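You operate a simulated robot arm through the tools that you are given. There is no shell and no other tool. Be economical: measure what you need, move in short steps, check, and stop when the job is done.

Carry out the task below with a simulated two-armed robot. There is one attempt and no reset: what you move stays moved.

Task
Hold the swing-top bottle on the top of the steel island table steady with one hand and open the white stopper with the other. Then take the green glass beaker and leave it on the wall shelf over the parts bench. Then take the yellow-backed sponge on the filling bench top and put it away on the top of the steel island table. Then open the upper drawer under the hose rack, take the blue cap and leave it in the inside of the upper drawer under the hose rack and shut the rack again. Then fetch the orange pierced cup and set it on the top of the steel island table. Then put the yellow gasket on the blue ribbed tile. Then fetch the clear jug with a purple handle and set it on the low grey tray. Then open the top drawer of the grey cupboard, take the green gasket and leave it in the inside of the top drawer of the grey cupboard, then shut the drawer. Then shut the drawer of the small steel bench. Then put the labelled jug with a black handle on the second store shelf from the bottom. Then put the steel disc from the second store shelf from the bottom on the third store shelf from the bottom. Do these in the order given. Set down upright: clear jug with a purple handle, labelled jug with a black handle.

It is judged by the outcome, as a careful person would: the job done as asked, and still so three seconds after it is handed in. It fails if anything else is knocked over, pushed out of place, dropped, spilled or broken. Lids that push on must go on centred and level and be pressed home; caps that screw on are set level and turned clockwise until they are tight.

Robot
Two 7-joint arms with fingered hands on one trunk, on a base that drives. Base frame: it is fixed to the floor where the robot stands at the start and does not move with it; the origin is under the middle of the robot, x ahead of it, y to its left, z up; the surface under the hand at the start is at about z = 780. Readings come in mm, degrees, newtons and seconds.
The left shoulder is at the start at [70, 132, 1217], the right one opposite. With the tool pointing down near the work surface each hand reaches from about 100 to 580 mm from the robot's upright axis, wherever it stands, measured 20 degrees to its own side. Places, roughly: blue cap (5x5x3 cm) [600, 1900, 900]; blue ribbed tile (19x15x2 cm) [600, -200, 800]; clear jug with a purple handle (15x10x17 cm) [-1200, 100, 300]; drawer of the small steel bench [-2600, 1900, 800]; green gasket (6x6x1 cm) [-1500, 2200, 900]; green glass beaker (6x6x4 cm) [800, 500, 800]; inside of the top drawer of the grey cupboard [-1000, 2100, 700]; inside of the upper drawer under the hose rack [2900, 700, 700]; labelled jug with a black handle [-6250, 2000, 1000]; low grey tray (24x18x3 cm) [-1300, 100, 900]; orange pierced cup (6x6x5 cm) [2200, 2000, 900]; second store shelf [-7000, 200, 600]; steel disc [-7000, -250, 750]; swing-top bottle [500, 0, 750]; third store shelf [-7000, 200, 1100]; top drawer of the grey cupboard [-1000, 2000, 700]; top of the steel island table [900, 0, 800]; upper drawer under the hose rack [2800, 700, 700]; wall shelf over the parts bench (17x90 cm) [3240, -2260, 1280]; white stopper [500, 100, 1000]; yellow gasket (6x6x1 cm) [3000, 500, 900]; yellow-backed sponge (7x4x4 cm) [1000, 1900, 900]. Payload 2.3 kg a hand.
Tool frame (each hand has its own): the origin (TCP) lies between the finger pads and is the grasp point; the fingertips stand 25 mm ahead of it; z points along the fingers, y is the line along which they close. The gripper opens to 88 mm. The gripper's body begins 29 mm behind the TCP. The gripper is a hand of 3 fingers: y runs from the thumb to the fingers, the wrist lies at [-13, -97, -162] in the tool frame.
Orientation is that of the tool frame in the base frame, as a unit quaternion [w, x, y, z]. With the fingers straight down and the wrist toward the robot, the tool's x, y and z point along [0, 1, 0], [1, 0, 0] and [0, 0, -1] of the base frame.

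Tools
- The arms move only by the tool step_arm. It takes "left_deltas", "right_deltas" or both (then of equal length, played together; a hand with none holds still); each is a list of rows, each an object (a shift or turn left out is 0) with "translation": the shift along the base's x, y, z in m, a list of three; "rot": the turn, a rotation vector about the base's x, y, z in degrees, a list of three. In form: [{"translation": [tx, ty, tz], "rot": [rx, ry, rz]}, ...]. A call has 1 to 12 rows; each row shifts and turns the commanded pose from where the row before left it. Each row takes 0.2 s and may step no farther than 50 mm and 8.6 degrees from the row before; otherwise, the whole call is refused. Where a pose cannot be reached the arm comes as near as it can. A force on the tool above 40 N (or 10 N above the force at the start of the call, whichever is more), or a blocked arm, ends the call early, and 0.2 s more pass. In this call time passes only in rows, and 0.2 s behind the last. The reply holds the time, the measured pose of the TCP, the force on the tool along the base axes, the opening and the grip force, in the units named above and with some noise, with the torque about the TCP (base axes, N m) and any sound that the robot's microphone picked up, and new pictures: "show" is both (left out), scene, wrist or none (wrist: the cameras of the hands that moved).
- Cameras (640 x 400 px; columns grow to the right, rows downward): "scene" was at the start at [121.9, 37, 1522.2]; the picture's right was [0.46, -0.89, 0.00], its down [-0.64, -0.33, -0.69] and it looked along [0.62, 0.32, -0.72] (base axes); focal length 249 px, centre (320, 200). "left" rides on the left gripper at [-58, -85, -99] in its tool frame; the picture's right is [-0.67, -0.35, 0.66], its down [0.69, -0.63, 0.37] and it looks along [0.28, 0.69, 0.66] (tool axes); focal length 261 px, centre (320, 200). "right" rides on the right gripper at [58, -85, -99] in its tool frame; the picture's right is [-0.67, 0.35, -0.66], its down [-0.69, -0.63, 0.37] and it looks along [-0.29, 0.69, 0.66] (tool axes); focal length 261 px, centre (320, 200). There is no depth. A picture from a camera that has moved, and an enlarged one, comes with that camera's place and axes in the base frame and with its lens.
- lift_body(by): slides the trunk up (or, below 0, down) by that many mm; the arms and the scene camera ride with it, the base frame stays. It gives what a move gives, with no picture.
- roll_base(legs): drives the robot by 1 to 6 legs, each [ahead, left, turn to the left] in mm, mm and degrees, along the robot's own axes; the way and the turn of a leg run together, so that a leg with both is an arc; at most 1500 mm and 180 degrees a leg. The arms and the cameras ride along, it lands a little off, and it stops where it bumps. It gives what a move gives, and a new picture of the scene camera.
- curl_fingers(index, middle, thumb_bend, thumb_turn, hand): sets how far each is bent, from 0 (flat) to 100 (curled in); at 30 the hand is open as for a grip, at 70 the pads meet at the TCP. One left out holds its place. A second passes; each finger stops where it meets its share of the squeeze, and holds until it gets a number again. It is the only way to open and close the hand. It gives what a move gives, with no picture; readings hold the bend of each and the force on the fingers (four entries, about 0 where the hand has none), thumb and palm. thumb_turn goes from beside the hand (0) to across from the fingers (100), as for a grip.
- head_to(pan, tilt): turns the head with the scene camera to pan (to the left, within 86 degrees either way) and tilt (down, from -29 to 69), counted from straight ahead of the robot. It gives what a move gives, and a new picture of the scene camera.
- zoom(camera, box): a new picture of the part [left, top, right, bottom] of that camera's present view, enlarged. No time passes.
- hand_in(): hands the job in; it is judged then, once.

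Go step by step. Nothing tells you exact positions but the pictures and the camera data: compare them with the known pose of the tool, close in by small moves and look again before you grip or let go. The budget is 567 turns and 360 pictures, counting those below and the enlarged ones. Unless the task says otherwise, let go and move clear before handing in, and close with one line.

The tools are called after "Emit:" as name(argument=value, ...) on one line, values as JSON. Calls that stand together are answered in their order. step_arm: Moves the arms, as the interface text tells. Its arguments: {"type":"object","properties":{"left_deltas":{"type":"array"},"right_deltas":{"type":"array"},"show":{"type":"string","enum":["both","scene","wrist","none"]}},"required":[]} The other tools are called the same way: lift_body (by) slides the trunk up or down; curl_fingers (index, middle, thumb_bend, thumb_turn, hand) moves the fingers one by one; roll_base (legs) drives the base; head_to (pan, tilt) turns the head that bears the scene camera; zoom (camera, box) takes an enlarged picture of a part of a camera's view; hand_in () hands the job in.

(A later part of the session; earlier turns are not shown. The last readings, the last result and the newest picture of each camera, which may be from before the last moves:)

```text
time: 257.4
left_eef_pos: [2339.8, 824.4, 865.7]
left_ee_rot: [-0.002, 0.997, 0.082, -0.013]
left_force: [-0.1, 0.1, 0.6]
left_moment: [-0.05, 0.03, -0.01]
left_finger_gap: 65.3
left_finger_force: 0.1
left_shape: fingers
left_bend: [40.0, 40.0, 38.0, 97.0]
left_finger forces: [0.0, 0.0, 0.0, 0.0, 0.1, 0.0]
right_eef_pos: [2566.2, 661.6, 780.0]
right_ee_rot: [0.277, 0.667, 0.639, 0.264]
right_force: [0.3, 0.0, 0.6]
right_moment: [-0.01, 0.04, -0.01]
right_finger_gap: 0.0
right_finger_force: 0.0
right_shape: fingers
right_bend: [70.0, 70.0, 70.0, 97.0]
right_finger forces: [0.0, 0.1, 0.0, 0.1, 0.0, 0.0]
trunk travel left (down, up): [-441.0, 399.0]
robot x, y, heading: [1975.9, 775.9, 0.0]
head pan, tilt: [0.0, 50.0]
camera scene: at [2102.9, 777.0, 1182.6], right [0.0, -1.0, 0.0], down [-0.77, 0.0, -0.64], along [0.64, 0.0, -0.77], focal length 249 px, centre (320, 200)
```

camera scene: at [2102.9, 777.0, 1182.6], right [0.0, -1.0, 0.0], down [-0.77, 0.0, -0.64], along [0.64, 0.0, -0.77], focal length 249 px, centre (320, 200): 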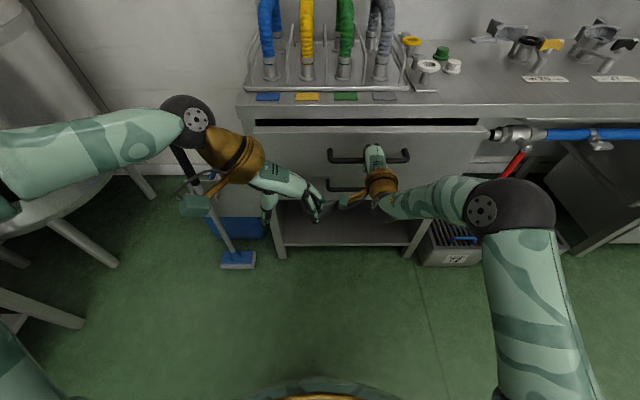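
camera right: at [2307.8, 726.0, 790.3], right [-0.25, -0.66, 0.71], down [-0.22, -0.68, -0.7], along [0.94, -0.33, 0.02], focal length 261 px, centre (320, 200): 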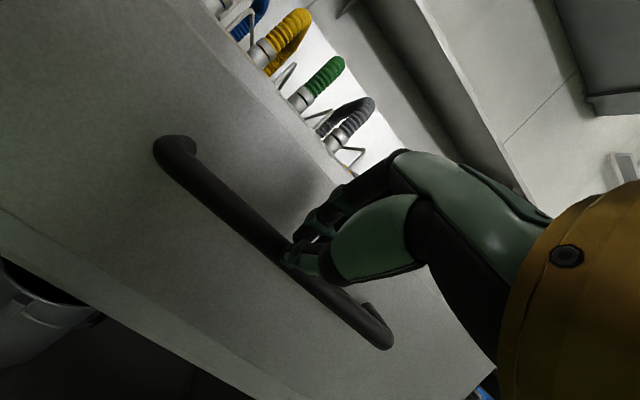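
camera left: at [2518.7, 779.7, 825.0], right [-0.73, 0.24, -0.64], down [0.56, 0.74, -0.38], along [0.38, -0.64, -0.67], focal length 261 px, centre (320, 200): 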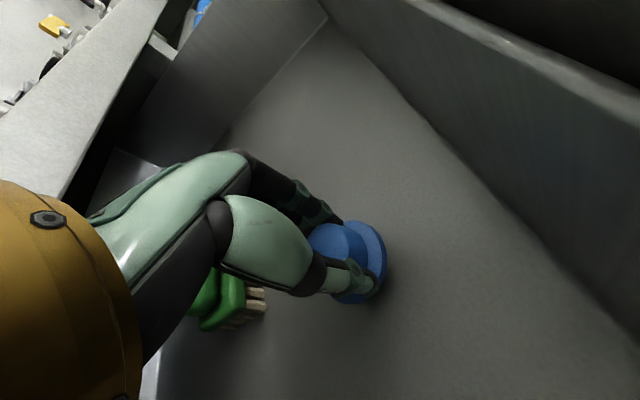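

Emit:
roll_base(legs=[[60, 0, 0]])

Emit:
step_arm(right_deltas=[{"translation": [0.02, 0, 0]}, {"translation": [0.02, 0, 0]}, {"translation": [0.02, 0, 0]}, {"translation": [0.02, 0, 0]}], show="scene")

```text
time: 258.4
left_eef_pos: [2399.3, 825.5, 866.8]
left_ee_rot: [-0.003, 0.996, 0.083, -0.013]
left_force: [0.3, 0.0, 0.5]
left_moment: [-0.02, 0.02, -0.03]
left_finger_gap: 65.4
left_finger_force: 0.0
left_shape: fingers
left_bend: [40.0, 40.0, 38.0, 97.0]
left_finger forces: [0.0, 0.0, 0.1, 0.1, 0.1, 0.0]
right_eef_pos: [2625.8, 660.7, 780.7]
right_ee_rot: [0.278, 0.668, 0.638, 0.263]
right_force: [0.5, 0.0, -0.3]
right_moment: [0.02, 0.02, -0.02]
right_finger_gap: 0.2
right_finger_force: 0.0
right_shape: fingers
right_bend: [70.0, 70.0, 70.0, 98.0]
right_finger forces: [0.1, 0.0, 0.0, 0.0, 0.0, 0.1]
trunk travel left (down, up): [-441.0, 399.0]
robot x, y, heading: [2036.0, 778.2, -0.0]
head pan, tilt: [0.0, 50.0]
camera scene: at [2162.2, 777.4, 1182.6], right [0.0, -1.0, 0.0], down [-0.77, 0.0, -0.64], along [0.64, 0.0, -0.77], focal length 249 px, centre (320, 200)
```

scene: 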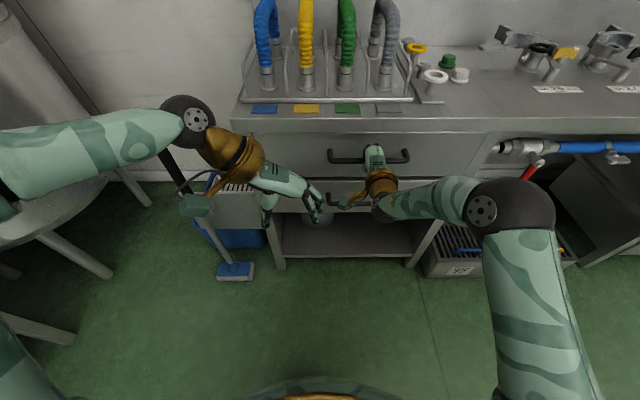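

```text
time: 259.0
left_eef_pos: [2383.3, 825.6, 872.7]
left_ee_rot: [-0.001, 0.997, 0.082, -0.005]
left_force: [0.9, -0.1, -0.3]
left_moment: [0.01, 0.0, 0.05]
left_finger_gap: 65.1
left_finger_force: 0.1
left_shape: fingers
left_bend: [40.0, 40.0, 38.0, 97.0]
left_finger forces: [0.1, 0.0, 0.0, 0.0, 0.0, 0.0]
right_eef_pos: [2645.2, 663.0, 793.2]
right_ee_rot: [0.284, 0.665, 0.635, 0.27]
right_force: [-36.0, 1.8, 19.7]
right_moment: [0.14, 1.21, 0.13]
right_finger_gap: 16.2
right_finger_force: 20.5
right_shape: fingers
right_bend: [70.0, 70.0, 61.0, 97.0]
right_finger forces: [0.1, 0.0, 0.0, 0.1, 40.9, 0.1]
trunk travel left (down, up): [-441.0, 399.0]
robot x, y, heading: [2030.6, 775.4, 0.0]
head pan, tilt: [0.0, 50.0]
stopped in row 2 (right hand): the force on the tool passed its limit at 47 N (the readings are from after the stop); the commanded pose is now the measured one
camera scene: at [2142.4, 778.7, 1185.0], right [0.0, -1.0, 0.0], down [-0.76, 0.0, -0.65], along [0.65, 0.0, -0.76], focal length 249 px, centre (320, 200)
```

scene: 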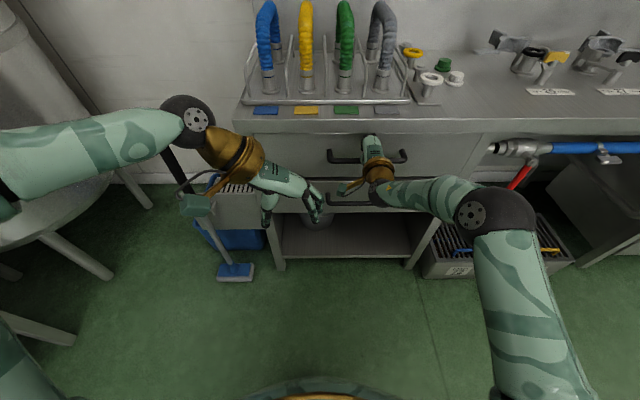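

Hard stop: the drawer is home. I'll draw the right hand back and inspect.

Emit:
step_arm(right_deltas=[{"translation": [-0.03, 0, 0.01]}, {"translation": [-0.04, 0, 0.02]}, {"translation": [-0.04, 0, 0.02]}], show="none")

Emit:
zoom(camera="scene", box=[230, 90, 490, 220])

```text
time: 259.8
left_eef_pos: [2396.6, 824.5, 866.1]
left_ee_rot: [-0.002, 0.996, 0.083, -0.013]
left_force: [-0.5, -0.6, 0.4]
left_moment: [0.0, 0.04, 0.02]
left_finger_gap: 65.4
left_finger_force: 0.1
left_shape: fingers
left_bend: [40.0, 40.0, 38.0, 97.0]
left_finger forces: [0.0, 0.0, 0.0, 0.0, 0.0, 0.0]
right_eef_pos: [2548.0, 661.0, 832.0]
right_ee_rot: [0.278, 0.668, 0.638, 0.265]
right_force: [0.8, -0.1, -0.3]
right_moment: [-0.01, 0.02, 0.0]
right_finger_gap: 0.1
right_finger_force: 0.1
right_shape: fingers
right_bend: [70.0, 70.0, 70.0, 97.0]
right_finger forces: [0.0, 0.0, 0.0, 0.0, 0.0, 0.0]
trunk travel left (down, up): [-441.0, 399.0]
robot x, y, heading: [2034.7, 776.1, 0.4]
head pan, tilt: [0.0, 50.0]
```

```text
2.46 times, centred on (360, 155) of scene
camera zoom: at [2160.6, 776.9, 1182.7], right [0.0, -1.0, 0.0], down [-0.77, 0.0, -0.64], along [0.64, 0.0, -0.77], focal length 612 px, centre (222, 311)
```

zoom: 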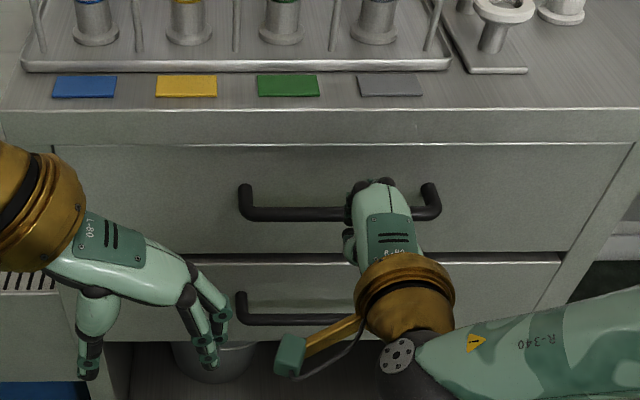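

Drawer fully shut. Next the orange pierced cup in the steel tray near [2230, 2008]. I'll raise the trunk, go back to the corridor, face the filling bench and restore the left hand's orientation.

Emit:
lift_body(by=330)

Emit:
roll_base(legs=[[0, 440, 0], [0, 0, 90]])

Emit:
head_to(pan=-20, tilt=40)

```text
time: 263.0
left_eef_pos: [2397.4, 824.5, 1196.0]
left_ee_rot: [-0.004, 0.996, 0.083, -0.013]
left_force: [-0.3, 0.1, 0.8]
left_moment: [-0.01, 0.0, -0.02]
left_finger_gap: 65.6
left_finger_force: 0.1
left_shape: fingers
left_bend: [40.0, 40.0, 38.0, 97.0]
left_finger forces: [0.0, 0.0, 0.0, 0.0, 0.0, 0.0]
right_eef_pos: [2549.1, 662.3, 1162.7]
right_ee_rot: [0.278, 0.668, 0.638, 0.264]
right_force: [0.3, 0.1, -0.4]
right_moment: [-0.01, 0.01, 0.01]
right_finger_gap: 0.0
right_finger_force: 0.0
right_shape: fingers
right_bend: [70.0, 70.0, 70.0, 97.0]
right_finger forces: [0.1, 0.1, 0.1, 0.0, 0.1, 0.0]
trunk travel left (down, up): [-771.0, 69.0]
robot x, y, heading: [2034.6, 779.1, -0.2]
head pan, tilt: [0.0, 50.0]
```

```text
time: 269.4
left_eef_pos: [1989.8, 1577.9, 1196.3]
left_ee_rot: [0.007, 0.652, 0.758, -0.01]
left_force: [-0.2, -0.3, 0.0]
left_moment: [0.02, -0.02, -0.03]
left_finger_gap: 65.2
left_finger_force: 0.1
left_shape: fingers
left_bend: [40.0, 40.0, 38.0, 97.0]
left_finger forces: [0.0, 0.0, 0.0, 0.1, 0.0, 0.0]
right_eef_pos: [2154.4, 1724.6, 1161.5]
right_ee_rot: [0.013, 0.028, 0.923, 0.383]
right_force: [0.8, 0.5, -1.2]
right_moment: [-0.03, -0.02, -0.02]
right_finger_gap: 0.0
right_finger_force: 0.1
right_shape: fingers
right_bend: [70.0, 70.0, 70.0, 97.0]
right_finger forces: [0.1, 0.0, 0.0, 0.0, 0.0, 0.1]
trunk travel left (down, up): [-771.0, 69.0]
robot x, y, heading: [2030.4, 1212.5, 89.4]
head pan, tilt: [0.0, 50.0]
camera scene: at [2033.1, 1338.8, 1512.7], right [1.0, -0.01, 0.0], down [-0.01, -0.77, -0.64], along [0.01, 0.64, -0.77], focal length 249 px, centre (320, 200)
```

scene: 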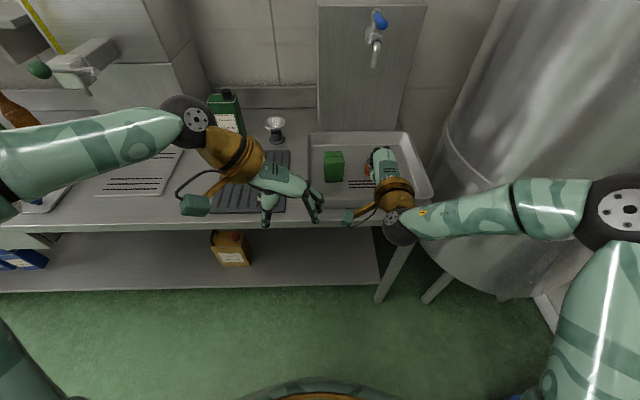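

```text
time: 270.3
left_eef_pos: [1989.2, 1576.5, 1195.8]
left_ee_rot: [0.007, 0.652, 0.758, -0.01]
left_force: [0.3, -0.4, -0.2]
left_moment: [-0.01, 0.0, -0.01]
left_finger_gap: 65.5
left_finger_force: 0.0
left_shape: fingers
left_bend: [40.0, 40.0, 38.0, 97.0]
left_finger forces: [0.0, 0.1, 0.0, 0.0, 0.0, 0.1]
right_eef_pos: [2153.7, 1723.8, 1162.7]
right_ee_rot: [0.012, 0.028, 0.923, 0.384]
right_force: [-0.1, 0.7, -0.3]
right_moment: [0.0, -0.01, -0.02]
right_finger_gap: 0.4
right_finger_force: 0.0
right_shape: fingers
right_bend: [70.0, 70.0, 70.0, 97.0]
right_finger forces: [0.0, 0.0, 0.0, 0.1, 0.1, 0.0]
trunk travel left (down, up): [-771.0, 69.0]
robot x, y, heading: [2029.4, 1211.3, 89.2]
head pan, tilt: [-20.0, 40.0]
camera scene: at [2061.8, 1341.3, 1526.9], right [0.94, -0.35, 0.0], down [-0.23, -0.6, -0.77], along [0.27, 0.72, -0.64], focal length 249 px, centre (320, 200)
```

scene: 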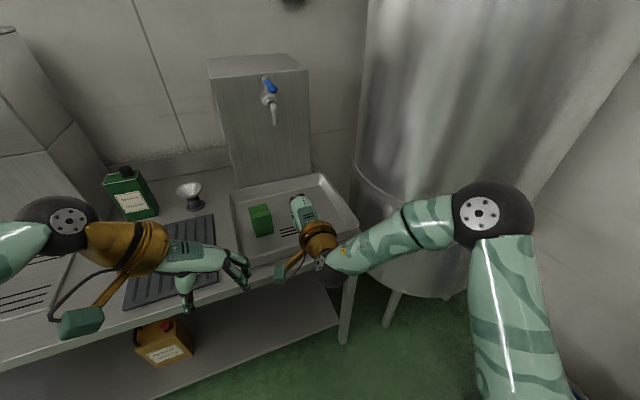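

The cup is hidden behind the right hand, with the steel tank close on the right. The right hand suits it best, so I'll turn it tool-down and open it before moving in.

Emit:
step_arm(right_deltas=[{"translation": [0, 0, 0.005], "rot": [-7.5, 0.2, 0.55]}, {"translation": [0, 0, 0.005], "rot": [-7.5, 0.2, 0.55]}, {"translation": [0, 0, 0.005], "rot": [-7.5, 0.2, 0.55]}, {"translation": [0, 0, 0.005], "rot": [-7.5, 0.2, 0.55]}, {"translation": [0, 0, 0.005], "rot": [-7.5, 0.2, 0.55]}, {"translation": [0, 0, 0.005], "rot": [-7.5, 0.2, 0.55]}], left_deltas=[{"translation": [-0.01, 0, 0.01], "rot": [0, 0, 8]}, {"translation": [-0.01, 0, 0.01], "rot": [0, 0, 8]}, {"translation": [-0.01, 0, 0.01], "rot": [0, 0, 8]}, {"translation": [-0.01, 0, 0.01], "rot": [0, 0, 8]}, {"translation": [-0.01, 0, 0.01], "rot": [0, 0, 8]}, {"translation": [-0.01, 0, 0.01], "rot": [0, 0, 8]}], show="none")

Emit:
curl_fingers(hand="right", index=32, middle=32, thumb_bend=32)

Emit:
roll_base(legs=[[0, -60, 0], [150, 0, 0]])

```text
time: 271.7
left_eef_pos: [1929.0, 1577.7, 1256.2]
left_ee_rot: [0.011, 0.286, 0.958, -0.007]
left_force: [0.3, -0.3, -0.5]
left_moment: [-0.05, -0.05, -0.02]
left_finger_gap: 65.3
left_finger_force: 0.0
left_shape: fingers
left_bend: [40.0, 40.0, 38.0, 97.0]
left_finger forces: [0.0, 0.1, 0.1, 0.0, 0.0, 0.0]
right_eef_pos: [2152.9, 1725.9, 1192.7]
right_ee_rot: [0.001, -0.001, 1.0, 0.001]
right_force: [-0.3, 0.3, -0.4]
right_moment: [-0.01, 0.01, 0.03]
right_finger_gap: 0.2
right_finger_force: 0.1
right_shape: fingers
right_bend: [70.0, 70.0, 70.0, 97.0]
right_finger forces: [0.0, 0.1, 0.0, 0.0, 0.0, 0.1]
trunk travel left (down, up): [-771.0, 69.0]
robot x, y, heading: [2031.8, 1210.1, 89.5]
head pan, tilt: [-20.0, 40.0]
```

```text
time: 272.7
left_eef_pos: [1927.1, 1576.6, 1257.5]
left_ee_rot: [0.01, 0.288, 0.958, -0.007]
left_force: [0.8, -0.1, -0.6]
left_moment: [0.0, -0.02, 0.04]
left_finger_gap: 65.4
left_finger_force: 0.2
left_shape: fingers
left_bend: [40.0, 40.0, 38.0, 97.0]
left_finger forces: [0.0, 0.0, 0.0, 0.0, 0.0, 0.1]
right_eef_pos: [2154.3, 1724.7, 1191.9]
right_ee_rot: [0.002, -0.002, 1.0, 0.002]
right_force: [0.6, -0.6, 0.3]
right_moment: [-0.01, -0.01, 0.01]
right_finger_gap: 80.1
right_finger_force: 0.1
right_shape: fingers
right_bend: [32.0, 32.0, 32.0, 97.0]
right_finger forces: [0.0, 0.0, 0.1, 0.0, 0.0, 0.0]
trunk travel left (down, up): [-771.0, 69.0]
robot x, y, heading: [2034.0, 1210.8, 89.3]
head pan, tilt: [-20.0, 40.0]
```

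```text
time: 274.6
left_eef_pos: [1992.1, 1722.1, 1258.7]
left_ee_rot: [0.01, 0.287, 0.958, -0.006]
left_force: [0.0, -0.7, 0.2]
left_moment: [0.01, 0.02, 0.0]
left_finger_gap: 65.5
left_finger_force: 0.1
left_shape: fingers
left_bend: [40.0, 40.0, 38.0, 97.0]
left_finger forces: [0.0, 0.0, 0.1, 0.1, 0.0, 0.0]
right_eef_pos: [2216.0, 1869.6, 1194.1]
right_ee_rot: [0.0, -0.002, 1.0, 0.003]
right_force: [-0.3, -1.2, -0.5]
right_moment: [0.05, 0.01, 0.0]
right_finger_gap: 80.2
right_finger_force: 0.0
right_shape: fingers
right_bend: [32.0, 32.0, 32.0, 97.0]
right_finger forces: [0.0, 0.0, 0.1, 0.0, 0.0, 0.0]
trunk travel left (down, up): [-771.0, 69.0]
robot x, y, heading: [2094.7, 1358.8, 89.3]
head pan, tilt: [-20.0, 40.0]
camera scene: at [2125.1, 1484.7, 1527.3], right [0.94, -0.35, 0.0], down [-0.23, -0.6, -0.77], along [0.27, 0.72, -0.64], focal length 249 px, centre (320, 200)
```

scene: 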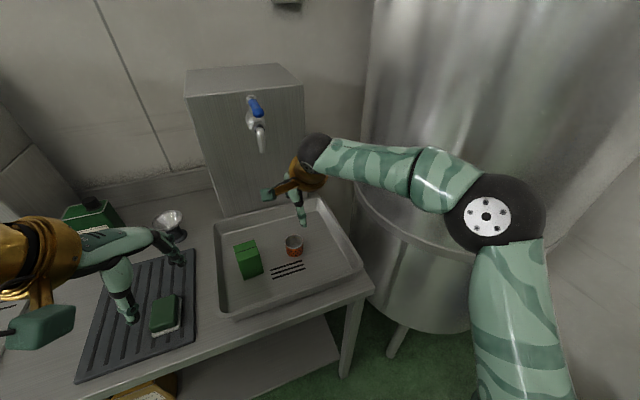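

Emit:
step_arm(right_deltas=[{"translation": [0.002, 0.025, -0.03]}, {"translation": [0.002, 0.025, -0.03]}, {"translation": [0.002, 0.02, -0.035]}, {"translation": [0.002, 0.01, -0.04]}], show="both")

```text
time: 275.6
left_eef_pos: [1989.7, 1725.6, 1256.7]
left_ee_rot: [0.011, 0.286, 0.958, -0.007]
left_force: [0.0, -0.1, -0.5]
left_moment: [-0.02, 0.03, 0.02]
left_finger_gap: 65.0
left_finger_force: 0.1
left_shape: fingers
left_bend: [40.0, 40.0, 38.0, 97.0]
left_finger forces: [0.0, 0.1, 0.0, 0.0, 0.1, 0.1]
right_eef_pos: [2220.9, 1952.9, 1057.6]
right_ee_rot: [0.002, -0.002, 1.0, 0.001]
right_force: [-0.1, 0.2, -0.4]
right_moment: [0.01, -0.03, 0.0]
right_finger_gap: 80.5
right_finger_force: 0.1
right_shape: fingers
right_bend: [32.0, 32.0, 32.0, 97.0]
right_finger forces: [0.0, 0.0, 0.0, 0.0, 0.0, 0.1]
trunk travel left (down, up): [-771.0, 69.0]
robot x, y, heading: [2091.1, 1359.2, 89.2]
head pan, tilt: [-20.0, 40.0]
camera scene: at [2123.5, 1490.6, 1526.8], right [0.94, -0.35, 0.0], down [-0.23, -0.6, -0.77], along [0.27, 0.72, -0.64], focal length 249 px, centre (320, 200)
camera right: at [2163.7, 1869.5, 1155.9], right [0.67, 0.35, 0.66], down [0.69, -0.63, -0.37], along [0.28, 0.7, -0.66], focal length 261 px, centre (320, 200)
```

scene: 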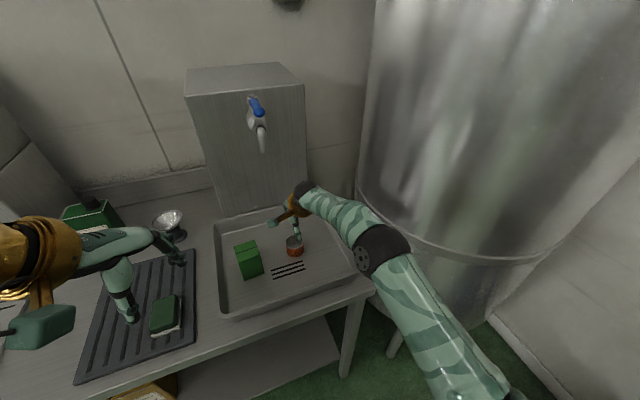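
right: 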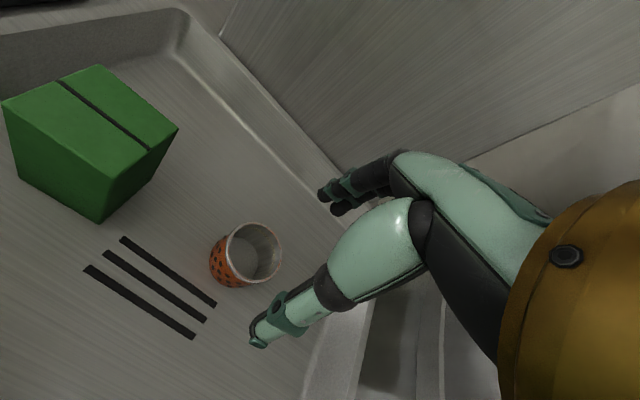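

Emit:
roll_base(legs=[[45, 0, 0]])

Emit:
step_arm(right_deltas=[{"translation": [0.003, -0.004, -0.03]}, {"translation": [0, -0.004, -0.03]}, {"translation": [0, 0, -0.025]}], show="wrist")

```text
time: 276.5
left_eef_pos: [1990.2, 1760.0, 1259.4]
left_ee_rot: [0.01, 0.287, 0.958, -0.003]
left_force: [0.3, -0.4, -0.5]
left_moment: [0.05, 0.01, -0.01]
left_finger_gap: 64.9
left_finger_force: 0.1
left_shape: fingers
left_bend: [40.0, 40.0, 38.0, 97.0]
left_finger forces: [0.1, 0.1, 0.0, 0.1, 0.0, 0.0]
right_eef_pos: [2223.2, 1988.7, 1063.5]
right_ee_rot: [0.001, -0.001, 1.0, 0.005]
right_force: [0.2, -0.5, 0.0]
right_moment: [0.04, 0.01, -0.01]
right_finger_gap: 80.3
right_finger_force: 0.0
right_shape: fingers
right_bend: [32.0, 32.0, 32.0, 97.0]
right_finger forces: [0.1, 0.1, 0.0, 0.0, 0.1, 0.1]
trunk travel left (down, up): [-771.0, 69.0]
robot x, y, heading: [2092.5, 1403.3, 89.0]
head pan, tilt: [-20.0, 40.0]
camera scene: at [2123.8, 1522.3, 1527.9], right [0.94, -0.35, 0.0], down [-0.23, -0.6, -0.77], along [0.27, 0.72, -0.64], focal length 249 px, centre (320, 200)
```

scene: 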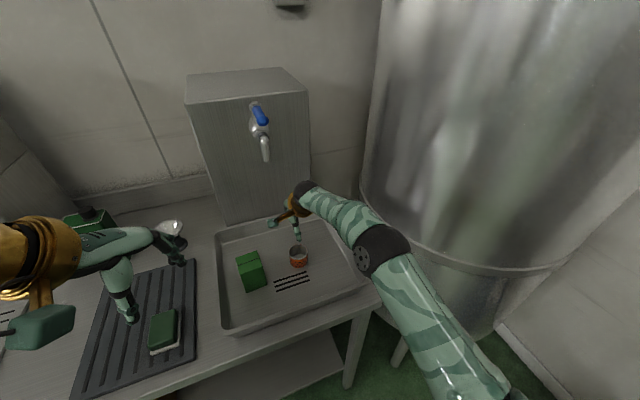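

```text
time: 277.3
left_eef_pos: [1990.4, 1769.4, 1256.4]
left_ee_rot: [0.011, 0.286, 0.958, -0.006]
left_force: [0.6, -0.3, -0.2]
left_moment: [0.02, 0.01, -0.01]
left_finger_gap: 65.1
left_finger_force: 0.1
left_shape: fingers
left_bend: [40.0, 40.0, 38.0, 97.0]
left_finger forces: [0.1, 0.0, 0.0, 0.0, 0.1, 0.0]
right_eef_pos: [2225.0, 1989.3, 972.3]
right_ee_rot: [0.001, -0.002, 1.0, 0.002]
right_force: [0.2, -0.1, 0.0]
right_moment: [0.01, -0.02, -0.01]
right_finger_gap: 80.2
right_finger_force: 0.1
right_shape: fingers
right_bend: [32.0, 32.0, 32.0, 97.0]
right_finger forces: [0.1, 0.0, 0.0, 0.0, 0.0, 0.0]
trunk travel left (down, up): [-771.0, 69.0]
robot x, y, heading: [2093.9, 1404.2, 89.6]
head pan, tilt: [-20.0, 40.0]
camera right: at [2167.0, 1905.9, 1071.6], right [0.67, 0.35, 0.66], down [0.69, -0.63, -0.37], along [0.28, 0.7, -0.66], focal length 261 px, centre (320, 200)
```

right: 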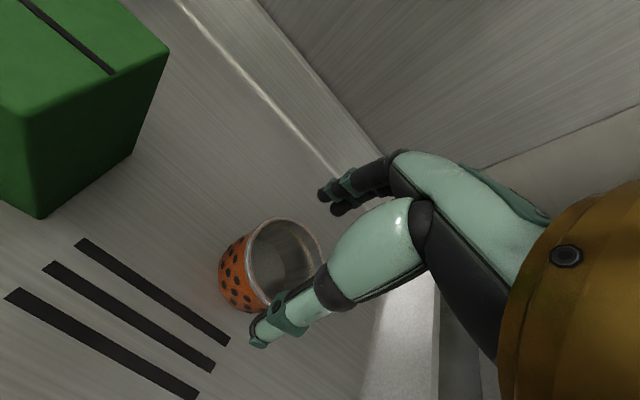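

Emit:
step_arm(right_deltas=[{"translation": [-0.003, -0.003, -0.025]}, {"translation": [0, 0, -0.02]}, {"translation": [0, 0, -0.006]}], show="wrist")

```text
time: 278.1
left_eef_pos: [1991.4, 1768.6, 1256.6]
left_ee_rot: [0.011, 0.287, 0.958, -0.007]
left_force: [0.1, 0.6, -0.1]
left_moment: [-0.02, 0.01, 0.01]
left_finger_gap: 65.6
left_finger_force: 0.1
left_shape: fingers
left_bend: [40.0, 40.0, 38.0, 97.0]
left_finger forces: [0.1, 0.0, 0.0, 0.0, 0.0, 0.0]
right_eef_pos: [2222.6, 1985.0, 921.5]
right_ee_rot: [0.001, -0.001, 1.0, 0.002]
right_force: [-1.0, 0.0, 0.4]
right_moment: [0.01, 0.01, -0.02]
right_finger_gap: 80.1
right_finger_force: 0.0
right_shape: fingers
right_bend: [32.0, 32.0, 32.0, 97.0]
right_finger forces: [0.1, 0.0, 0.1, 0.0, 0.1, 0.0]
trunk travel left (down, up): [-771.0, 69.0]
robot x, y, heading: [2095.9, 1400.1, 89.1]
head pan, tilt: [-20.0, 40.0]
camera right: at [2164.0, 1902.0, 1020.7], right [0.67, 0.35, 0.66], down [0.69, -0.63, -0.37], along [0.28, 0.7, -0.66], focal length 261 px, centre (320, 200)
```

right: 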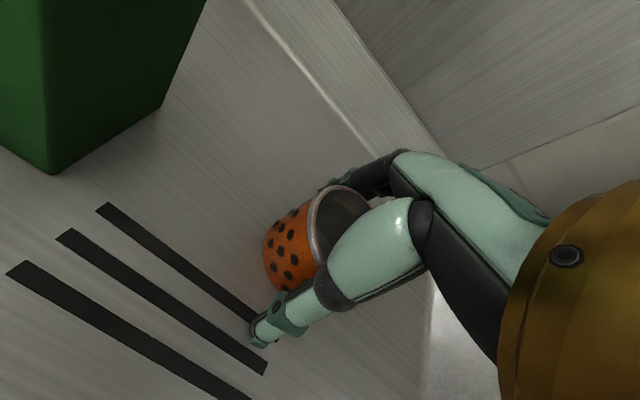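

Emit:
curl_fingers(hand="right", index=55, middle=55, thumb_bend=55)

Emit:
step_arm(right_deltas=[{"translation": [0, 0, 0.03]}, {"translation": [0, 0, 0.04]}, {"translation": [0, 0, 0.04]}], show="wrist")

```text
time: 279.1
left_eef_pos: [1990.2, 1767.1, 1257.3]
left_ee_rot: [0.011, 0.286, 0.958, -0.006]
left_force: [0.5, 0.0, -0.2]
left_moment: [0.0, -0.04, 0.01]
left_finger_gap: 65.3
left_finger_force: 0.0
left_shape: fingers
left_bend: [40.0, 40.0, 38.0, 97.0]
left_finger forces: [0.0, 0.0, 0.0, 0.0, 0.0, 0.0]
right_eef_pos: [2221.8, 1986.8, 923.6]
right_ee_rot: [0.002, -0.002, 1.0, 0.002]
right_force: [-0.1, 1.4, 2.4]
right_moment: [0.12, 0.01, 0.02]
right_finger_gap: 45.6
right_finger_force: 10.5
right_shape: fingers
right_bend: [50.0, 49.0, 49.0, 97.0]
right_finger forces: [5.7, 5.8, 0.1, 0.0, 8.9, 0.1]
trunk travel left (down, up): [-771.0, 69.0]
robot x, y, heading: [2095.6, 1406.8, 89.7]
head pan, tilt: [-20.0, 40.0]
```

```text
time: 279.9
left_eef_pos: [1991.4, 1768.7, 1258.7]
left_ee_rot: [0.01, 0.286, 0.958, -0.006]
left_force: [-0.5, 0.5, 0.7]
left_moment: [0.0, -0.02, 0.01]
left_finger_gap: 65.5
left_finger_force: 0.0
left_shape: fingers
left_bend: [40.0, 40.0, 38.0, 97.0]
left_finger forces: [0.0, 0.1, 0.1, 0.0, 0.0, 0.0]
right_eef_pos: [2222.3, 1984.8, 1033.2]
right_ee_rot: [0.002, -0.002, 1.0, 0.001]
right_force: [-0.1, -1.1, -0.6]
right_moment: [0.0, 0.05, -0.02]
right_finger_gap: 45.4
right_finger_force: 8.6
right_shape: fingers
right_bend: [50.0, 49.0, 49.0, 97.0]
right_finger forces: [5.0, 4.6, 0.1, 0.0, 8.9, 0.0]
trunk travel left (down, up): [-771.0, 69.0]
robot x, y, heading: [2092.0, 1401.8, 89.5]
head pan, tilt: [-20.0, 40.0]
camera right: at [2163.8, 1900.8, 1131.6], right [0.67, 0.35, 0.66], down [0.69, -0.63, -0.37], along [0.28, 0.7, -0.66], focal length 261 px, centre (320, 200)
```

right: 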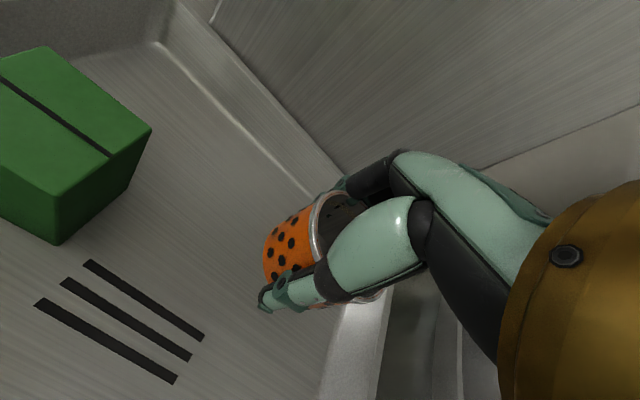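

Cup held. I'll back down the aisle and turn to face the right end of the island, where the surface looked empty.

Emit:
roll_base(legs=[[-1250, 0, 0], [0, 0, 90]])

Emit:
head_to(pan=0, tilt=45)

```text
time: 290.0
left_eef_pos: [1710.0, 58.0, 1256.5]
left_ee_rot: [0.013, -0.473, 0.881, 0.003]
left_force: [-0.6, -0.5, -0.4]
left_moment: [0.0, -0.02, 0.01]
left_finger_gap: 65.4
left_finger_force: 0.1
left_shape: fingers
left_bend: [40.0, 40.0, 38.0, 97.0]
left_finger forces: [0.0, 0.0, 0.1, 0.0, 0.1, 0.0]
right_eef_pos: [1492.9, 291.4, 1033.4]
right_ee_rot: [0.001, -0.706, 0.709, 0.002]
right_force: [-0.2, -0.4, -1.0]
right_moment: [0.03, -0.01, -0.01]
right_finger_gap: 44.7
right_finger_force: 8.3
right_shape: fingers
right_bend: [51.0, 50.0, 49.0, 97.0]
right_finger forces: [4.5, 4.4, 0.1, 0.0, 8.1, 0.0]
trunk travel left (down, up): [-771.0, 69.0]
robot x, y, heading: [2072.0, 156.0, 178.8]
head pan, tilt: [-20.0, 40.0]
camera scene: at [1944.7, 189.2, 1526.9], right [0.36, 0.93, 0.0], down [0.6, -0.23, -0.77], along [-0.72, 0.27, -0.64], focal length 249 px, centre (320, 200)
```

scene: 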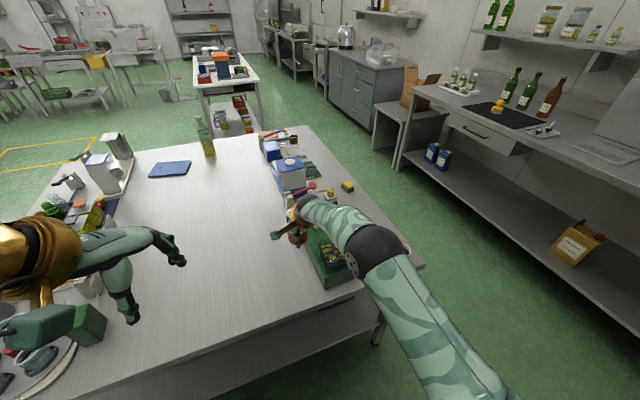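

```text
time: 290.9
left_eef_pos: [1709.0, 57.4, 1256.9]
left_ee_rot: [0.013, -0.473, 0.881, 0.002]
left_force: [-0.7, -0.4, 0.7]
left_moment: [0.01, 0.01, 0.04]
left_finger_gap: 65.2
left_finger_force: 0.1
left_shape: fingers
left_bend: [40.0, 40.0, 38.0, 97.0]
left_finger forces: [0.0, 0.1, 0.0, 0.0, 0.0, 0.0]
right_eef_pos: [1492.8, 290.0, 1032.0]
right_ee_rot: [0.0, -0.706, 0.708, 0.002]
right_force: [-0.7, 0.5, -0.7]
right_moment: [0.0, 0.0, -0.03]
right_finger_gap: 44.9
right_finger_force: 8.6
right_shape: fingers
right_bend: [51.0, 50.0, 49.0, 97.0]
right_finger forces: [4.4, 4.3, 0.0, 0.0, 8.1, 0.0]
trunk travel left (down, up): [-771.0, 69.0]
robot x, y, heading: [2071.9, 157.4, 179.1]
head pan, tilt: [0.0, 45.0]
camera scene: at [1942.9, 159.9, 1519.6], right [0.02, 1.0, 0.0], down [0.71, -0.01, -0.71], along [-0.71, 0.01, -0.71], focal length 249 px, centre (320, 200)
```

scene: 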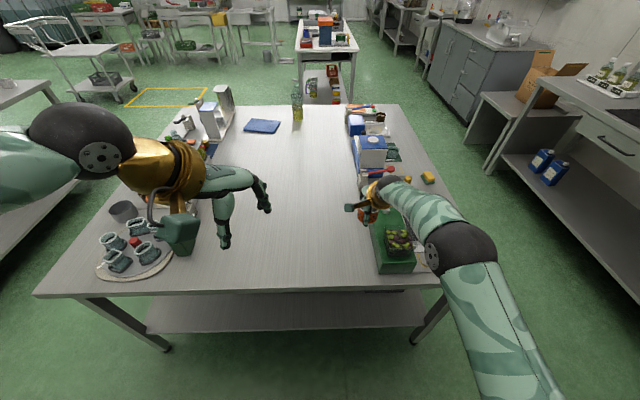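

Emit:
roll_base(legs=[[100, 50, 0]])

Emit:
step_arm(right_deltas=[{"translation": [0.02, -0.02, -0.04]}, {"translation": [0.02, -0.015, -0.04]}, {"translation": [0.02, -0.01, -0.04]}, {"translation": [0.0, 0, -0.03]}, {"translation": [0, 0, -0.03]}], show="both")

```text
time: 292.1
left_eef_pos: [1610.2, 9.6, 1258.2]
left_ee_rot: [0.011, -0.473, 0.881, 0.003]
left_force: [-0.1, 0.7, -0.2]
left_moment: [-0.04, 0.01, 0.0]
left_finger_gap: 65.4
left_finger_force: 0.0
left_shape: fingers
left_bend: [40.0, 40.0, 38.0, 97.0]
left_finger forces: [0.0, 0.0, 0.0, 0.0, 0.1, 0.1]
right_eef_pos: [1395.5, 242.1, 1032.9]
right_ee_rot: [-0.002, -0.707, 0.708, 0.002]
right_force: [0.2, 0.7, -0.3]
right_moment: [-0.01, 0.0, 0.03]
right_finger_gap: 44.5
right_finger_force: 8.7
right_shape: fingers
right_bend: [51.0, 50.0, 49.0, 97.0]
right_finger forces: [4.5, 4.5, 0.1, 0.0, 8.0, 0.0]
trunk travel left (down, up): [-771.0, 69.0]
robot x, y, heading: [1970.1, 113.5, 179.3]
head pan, tilt: [0.0, 45.0]
camera scene: at [1846.6, 113.1, 1520.0], right [0.02, 1.0, 0.0], down [0.71, -0.01, -0.71], along [-0.71, 0.01, -0.71], focal length 249 px, centre (320, 200)
```

scene: 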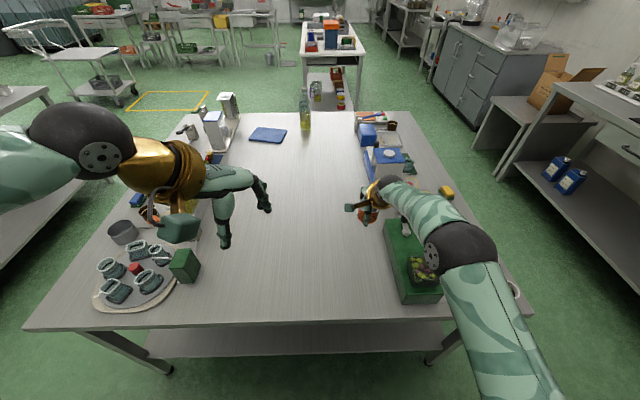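

```text
time: 293.3
left_eef_pos: [1607.8, 9.2, 1256.6]
left_ee_rot: [0.012, -0.472, 0.881, 0.004]
left_force: [0.0, -0.2, 0.0]
left_moment: [0.0, 0.01, 0.02]
left_finger_gap: 64.8
left_finger_force: 0.1
left_shape: fingers
left_bend: [40.0, 40.0, 38.0, 97.0]
left_finger forces: [0.1, 0.0, 0.0, 0.1, 0.1, 0.0]
right_eef_pos: [1451.1, 196.4, 850.7]
right_ee_rot: [0.001, -0.706, 0.708, 0.003]
right_force: [0.2, 0.9, -1.4]
right_moment: [-0.01, -0.02, -0.02]
right_finger_gap: 44.5
right_finger_force: 8.4
right_shape: fingers
right_bend: [51.0, 50.0, 49.0, 97.0]
right_finger forces: [4.3, 4.2, 0.1, 0.1, 7.7, 0.0]
trunk travel left (down, up): [-771.0, 69.0]
robot x, y, heading: [1973.8, 109.2, 179.0]
head pan, tilt: [0.0, 45.0]
camera scene: at [1842.1, 111.4, 1519.6], right [0.02, 1.0, 0.0], down [0.71, -0.01, -0.71], along [-0.71, 0.01, -0.71], focal length 249 px, centre (320, 200)
camera right: at [1536.3, 138.4, 951.1], right [-0.35, 0.67, 0.66], down [0.63, 0.69, -0.37], along [-0.7, 0.29, -0.66], focal length 261 px, centre (320, 200)
```

scene: 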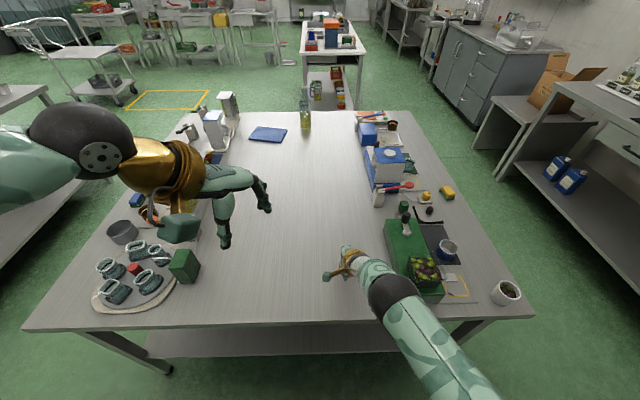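
right: 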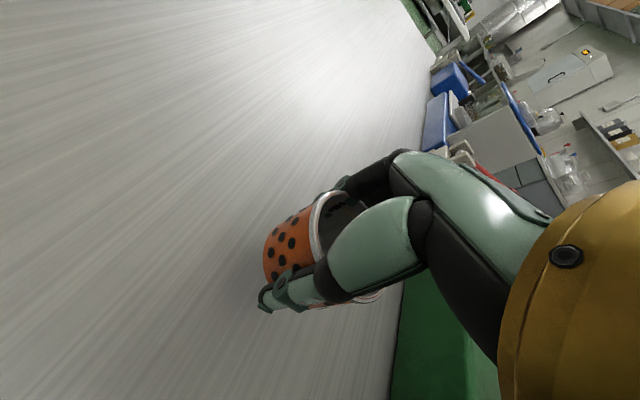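

Emit:
step_arm(right_deltas=[{"translation": [0, 0, -0.015]}, {"translation": [0, 0, -0.008]}, {"translation": [0, 0, -0.005]}, {"translation": [0, 0, -0.004]}, {"translation": [0, 0, -0.003]}, {"translation": [0, 0, -0.003]}], show="wrist")

```text
time: 294.7
left_eef_pos: [1607.6, 7.8, 1257.7]
left_ee_rot: [0.012, -0.472, 0.881, 0.003]
left_force: [-0.8, 0.5, 0.2]
left_moment: [-0.01, -0.02, -0.01]
left_finger_gap: 65.1
left_finger_force: 0.0
left_shape: fingers
left_bend: [40.0, 40.0, 38.0, 97.0]
left_finger forces: [0.0, 0.0, 0.0, 0.0, 0.0, 0.1]
right_eef_pos: [1451.7, 195.4, 814.9]
right_ee_rot: [0.0, -0.707, 0.708, 0.002]
right_force: [0.7, -0.5, -1.0]
right_moment: [0.0, -0.02, 0.0]
right_finger_gap: 44.5
right_finger_force: 7.6
right_shape: fingers
right_bend: [51.0, 50.0, 49.0, 97.0]
right_finger forces: [4.1, 4.2, 0.0, 0.0, 7.4, 0.0]
trunk travel left (down, up): [-771.0, 69.0]
robot x, y, heading: [1974.8, 108.9, 179.1]
head pan, tilt: [0.0, 45.0]
camera right: at [1536.5, 138.9, 913.2], right [-0.34, 0.67, 0.66], down [0.63, 0.69, -0.37], along [-0.7, 0.29, -0.66], focal length 261 px, centre (320, 200)
```

right: 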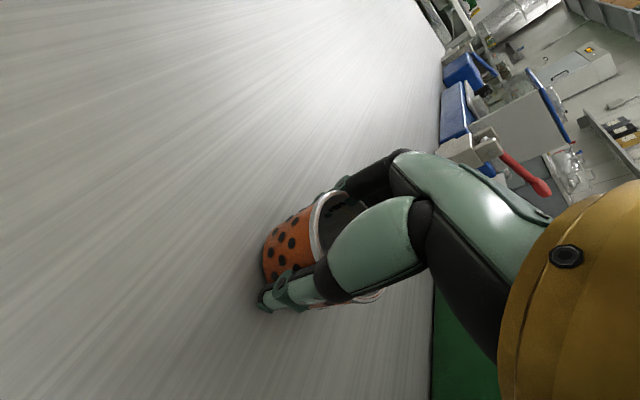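

Emit:
step_arm(right_deltas=[{"translation": [0, 0, -0.002]}, {"translation": [0, 0, -0.002]}, {"translation": [0, 0, -0.002]}, {"translation": [0, 0, -0.002]}], show="none")

```text
time: 295.7
left_eef_pos: [1611.5, 8.7, 1258.4]
left_ee_rot: [0.011, -0.473, 0.881, 0.004]
left_force: [0.2, 0.3, -0.6]
left_moment: [-0.03, 0.03, 0.01]
left_finger_gap: 65.2
left_finger_force: 0.1
left_shape: fingers
left_bend: [40.0, 40.0, 38.0, 97.0]
left_finger forces: [0.0, 0.0, 0.0, 0.0, 0.0, 0.1]
right_eef_pos: [1453.3, 195.6, 809.7]
right_ee_rot: [-0.002, -0.707, 0.707, 0.005]
right_force: [-2.0, 0.0, 12.4]
right_moment: [0.09, 0.46, -0.01]
right_finger_gap: 44.2
right_finger_force: 12.2
right_shape: fingers
right_bend: [51.0, 49.0, 49.0, 97.0]
right_finger forces: [4.9, 11.7, 0.1, 0.0, 7.7, 0.1]
trunk travel left (down, up): [-771.0, 69.0]
robot x, y, heading: [1972.9, 106.4, 179.1]
head pan, tilt: [0.0, 45.0]
```

Contact. I'll ease up 1 mm, release and lift away.

Emit:
step_arm(right_deltas=[{"translation": [0, 0, 0.002]}], show="none")

Emit:
curl_fingers(hand="right", index=32, middle=32, thumb_bend=32)

Emit:
step_arm(right_deltas=[{"translation": [0, 0, 0.03]}, {"translation": [0, 0, 0.045]}, {"translation": [0, 0, 0.045]}, {"translation": [0.02, 0, 0.045]}], show="wrist")

```text
time: 296.1
left_eef_pos: [1610.0, 7.1, 1257.8]
left_ee_rot: [0.012, -0.472, 0.881, 0.005]
left_force: [0.3, -0.7, 0.6]
left_moment: [0.02, -0.02, 0.0]
left_finger_gap: 65.2
left_finger_force: 0.0
left_shape: fingers
left_bend: [40.0, 40.0, 38.0, 97.0]
left_finger forces: [0.0, 0.0, 0.1, 0.0, 0.0, 0.0]
right_eef_pos: [1453.0, 195.1, 809.3]
right_ee_rot: [-0.001, -0.707, 0.707, 0.003]
right_force: [-2.8, -0.3, 8.2]
right_moment: [0.07, 0.35, 0.05]
right_finger_gap: 44.6
right_finger_force: 11.0
right_shape: fingers
right_bend: [51.0, 48.0, 50.0, 97.0]
right_finger forces: [5.3, 8.5, 0.0, 0.0, 7.1, 0.0]
trunk travel left (down, up): [-771.0, 69.0]
robot x, y, heading: [1972.3, 107.5, 179.3]
head pan, tilt: [0.0, 45.0]
```

```text
time: 297.1
left_eef_pos: [1607.5, 8.6, 1255.4]
left_ee_rot: [0.012, -0.472, 0.881, 0.002]
left_force: [0.3, -0.5, 0.1]
left_moment: [-0.01, 0.02, 0.02]
left_finger_gap: 65.5
left_finger_force: 0.1
left_shape: fingers
left_bend: [40.0, 40.0, 38.0, 97.0]
left_finger forces: [0.0, 0.1, 0.0, 0.0, 0.0, 0.0]
right_eef_pos: [1452.7, 195.9, 807.7]
right_ee_rot: [0.0, -0.707, 0.708, 0.003]
right_force: [-0.2, -0.1, 0.2]
right_moment: [0.01, -0.02, -0.02]
right_finger_gap: 80.3
right_finger_force: 0.1
right_shape: fingers
right_bend: [32.0, 32.0, 32.0, 97.0]
right_finger forces: [0.0, 0.1, 0.0, 0.0, 0.0, 0.0]
trunk travel left (down, up): [-771.0, 69.0]
robot x, y, heading: [1974.2, 109.0, 179.3]
head pan, tilt: [0.0, 45.0]
```

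```text
time: 298.1
left_eef_pos: [1610.2, 7.1, 1257.4]
left_ee_rot: [0.012, -0.472, 0.881, 0.004]
left_force: [0.0, 0.9, -0.7]
left_moment: [-0.02, 0.01, 0.0]
left_finger_gap: 65.2
left_finger_force: 0.1
left_shape: fingers
left_bend: [40.0, 40.0, 38.0, 97.0]
left_finger forces: [0.0, 0.0, 0.0, 0.1, 0.1, 0.0]
right_eef_pos: [1474.1, 194.8, 974.1]
right_ee_rot: [0.0, -0.706, 0.708, 0.003]
right_force: [0.1, 1.1, 0.5]
right_moment: [0.0, -0.04, 0.0]
right_finger_gap: 80.1
right_finger_force: 0.1
right_shape: fingers
right_bend: [32.0, 32.0, 32.0, 97.0]
right_finger forces: [0.1, 0.0, 0.0, 0.0, 0.0, 0.0]
trunk travel left (down, up): [-771.0, 69.0]
robot x, y, heading: [1973.7, 103.7, 179.2]
head pan, tilt: [0.0, 45.0]
camera right: at [1559.0, 138.1, 1072.7], right [-0.34, 0.67, 0.66], down [0.63, 0.69, -0.37], along [-0.7, 0.29, -0.66], focal length 261 px, centre (320, 200)
```

right: 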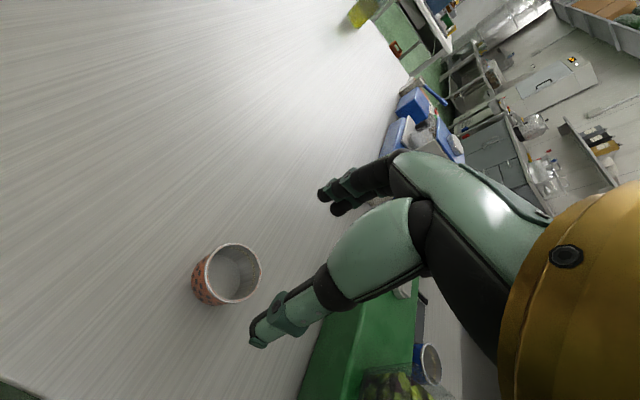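

The cup stands on the island. Next the yellow gasket, near [2938, 507] on the counter by the hose rack. I'll turn around to that counter.

Emit:
roll_base(legs=[[-130, 0, 0], [0, 0, -179], [0, 470, 0], [180, 0, 0]])

Emit:
head_to(pan=-5, tilt=40)

```text
time: 310.2
left_eef_pos: [2645.1, 684.6, 1258.9]
left_ee_rot: [0.004, 0.878, 0.478, -0.011]
left_force: [0.1, 0.9, 0.5]
left_moment: [-0.03, -0.04, 0.02]
left_finger_gap: 65.1
left_finger_force: 0.0
left_shape: fingers
left_bend: [40.0, 40.0, 38.0, 97.0]
left_finger forces: [0.0, 0.0, 0.1, 0.0, 0.1, 0.0]
right_eef_pos: [2783.5, 498.7, 974.4]
right_ee_rot: [0.003, 0.703, 0.711, 0.001]
right_force: [-1.8, 0.0, 0.3]
right_moment: [0.0, -0.02, 0.03]
right_finger_gap: 80.3
right_finger_force: 0.1
right_shape: fingers
right_bend: [32.0, 32.0, 32.0, 97.0]
right_finger forces: [0.0, 0.0, 0.0, 0.0, 0.0, 0.0]
trunk travel left (down, up): [-771.0, 69.0]
robot x, y, heading: [2281.8, 578.4, -0.1]
head pan, tilt: [0.0, 45.0]
camera scene: at [2411.2, 578.3, 1520.1], right [0.0, -1.0, 0.0], down [-0.71, 0.0, -0.71], along [0.71, 0.0, -0.71], focal length 249 px, centre (320, 200)
```

scene: 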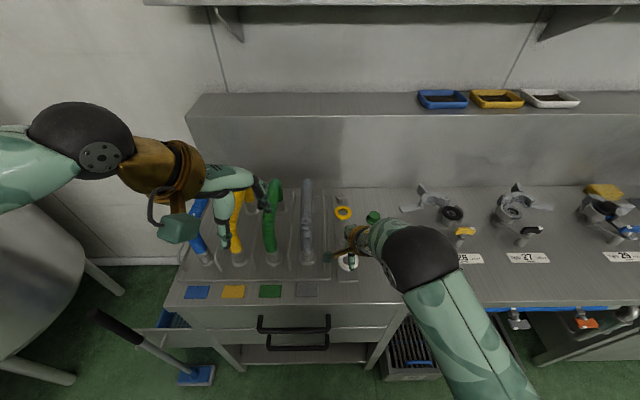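

```text
time: 310.9
left_eef_pos: [2648.5, 684.5, 1257.3]
left_ee_rot: [0.003, 0.878, 0.478, -0.013]
left_force: [0.0, 0.0, 0.0]
left_moment: [-0.03, -0.02, 0.0]
left_finger_gap: 65.4
left_finger_force: 0.1
left_shape: fingers
left_bend: [40.0, 40.0, 38.0, 97.0]
left_finger forces: [0.1, 0.1, 0.0, 0.1, 0.0, 0.0]
right_eef_pos: [2785.4, 496.9, 973.6]
right_ee_rot: [0.003, 0.703, 0.711, 0.001]
right_force: [0.7, -0.1, -0.1]
right_moment: [-0.04, -0.01, 0.01]
right_finger_gap: 80.3
right_finger_force: 0.0
right_shape: fingers
right_bend: [32.0, 32.0, 32.0, 97.0]
right_finger forces: [0.0, 0.0, 0.1, 0.0, 0.0, 0.1]
trunk travel left (down, up): [-771.0, 69.0]
robot x, y, heading: [2287.3, 582.5, -0.1]
head pan, tilt: [-5.0, 40.0]
camera scene: at [2418.2, 570.9, 1526.9], right [-0.09, -1.0, 0.0], down [-0.64, 0.06, -0.77], along [0.76, -0.07, -0.64], focal length 249 px, centre (320, 200)
```

scene: 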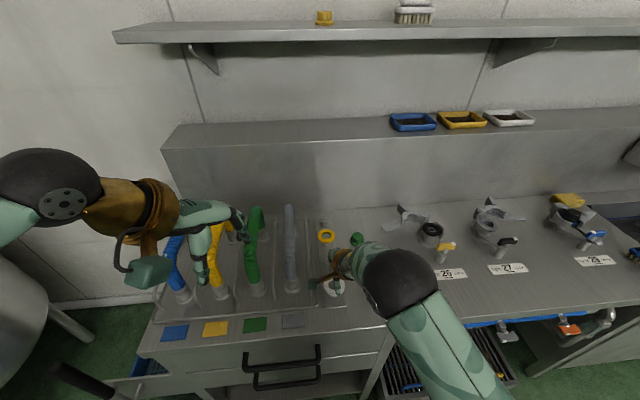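

Emit:
step_arm(right_deltas=[{"translation": [0, -0.01, 0.04]}, {"translation": [0, -0.01, 0.04]}, {"translation": [0, 0, 0.04]}], show="both")

Emit:
zoom(camera="right", box=[60, 150, 380, 400])

```text
time: 311.7
left_eef_pos: [2648.4, 684.5, 1258.2]
left_ee_rot: [0.003, 0.878, 0.479, -0.012]
left_force: [0.0, 0.8, 0.3]
left_moment: [-0.01, 0.01, 0.0]
left_finger_gap: 65.4
left_finger_force: 0.0
left_shape: fingers
left_bend: [40.0, 40.0, 38.0, 97.0]
left_finger forces: [0.0, 0.0, 0.0, 0.0, 0.1, 0.1]
right_eef_pos: [2786.0, 478.4, 1092.8]
right_ee_rot: [0.003, 0.703, 0.711, 0.001]
right_force: [0.1, 0.6, -0.6]
right_moment: [0.03, -0.01, 0.03]
right_finger_gap: 80.3
right_finger_force: 0.0
right_shape: fingers
right_bend: [32.0, 32.0, 32.0, 97.0]
right_finger forces: [0.1, 0.0, 0.0, 0.1, 0.2, 0.0]
trunk travel left (down, up): [-771.0, 69.0]
robot x, y, heading: [2287.3, 582.8, -0.5]
head pan, tilt: [-5.0, 40.0]
camera scene: at [2418.4, 571.2, 1526.9], right [-0.09, -1.0, 0.0], down [-0.64, 0.06, -0.77], along [0.76, -0.07, -0.64], focal length 249 px, centre (320, 200)
camera right: at [2699.4, 536.0, 1192.2], right [0.35, -0.66, 0.66], down [-0.62, -0.69, -0.36], along [0.7, -0.28, -0.66], focal length 261 px, centre (320, 200)
```

scene: 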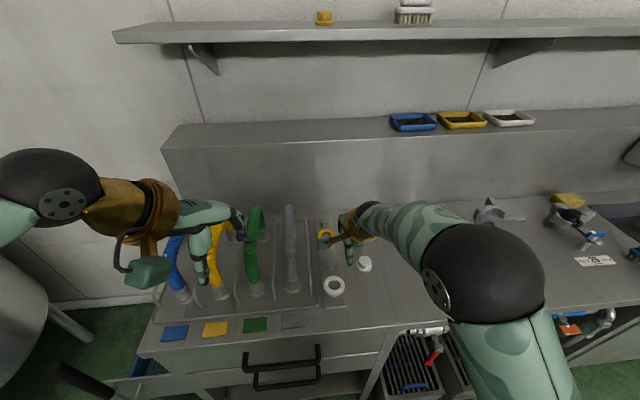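
right: 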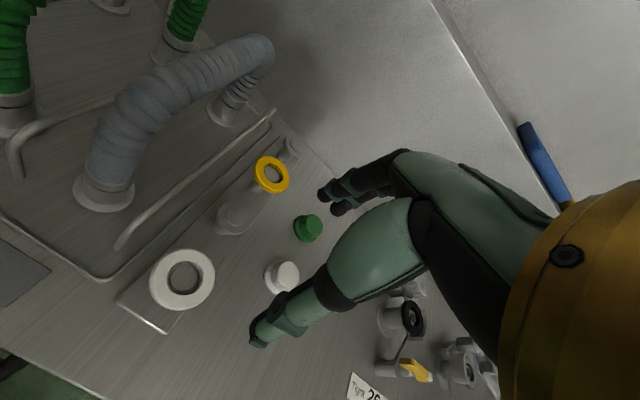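

```text
1.60 times, centred on (220, 275) of right
camera zoom: at [2699.4, 536.0, 1192.2], right [0.35, -0.66, 0.66], down [-0.62, -0.69, -0.36], along [0.7, -0.28, -0.66], focal length 417 px, centre (480, 80)
```

zoom: 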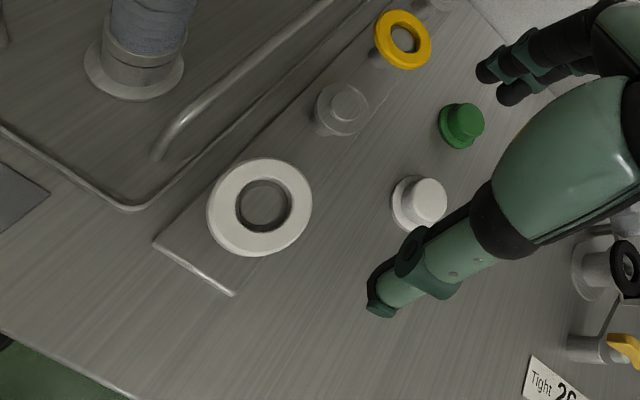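

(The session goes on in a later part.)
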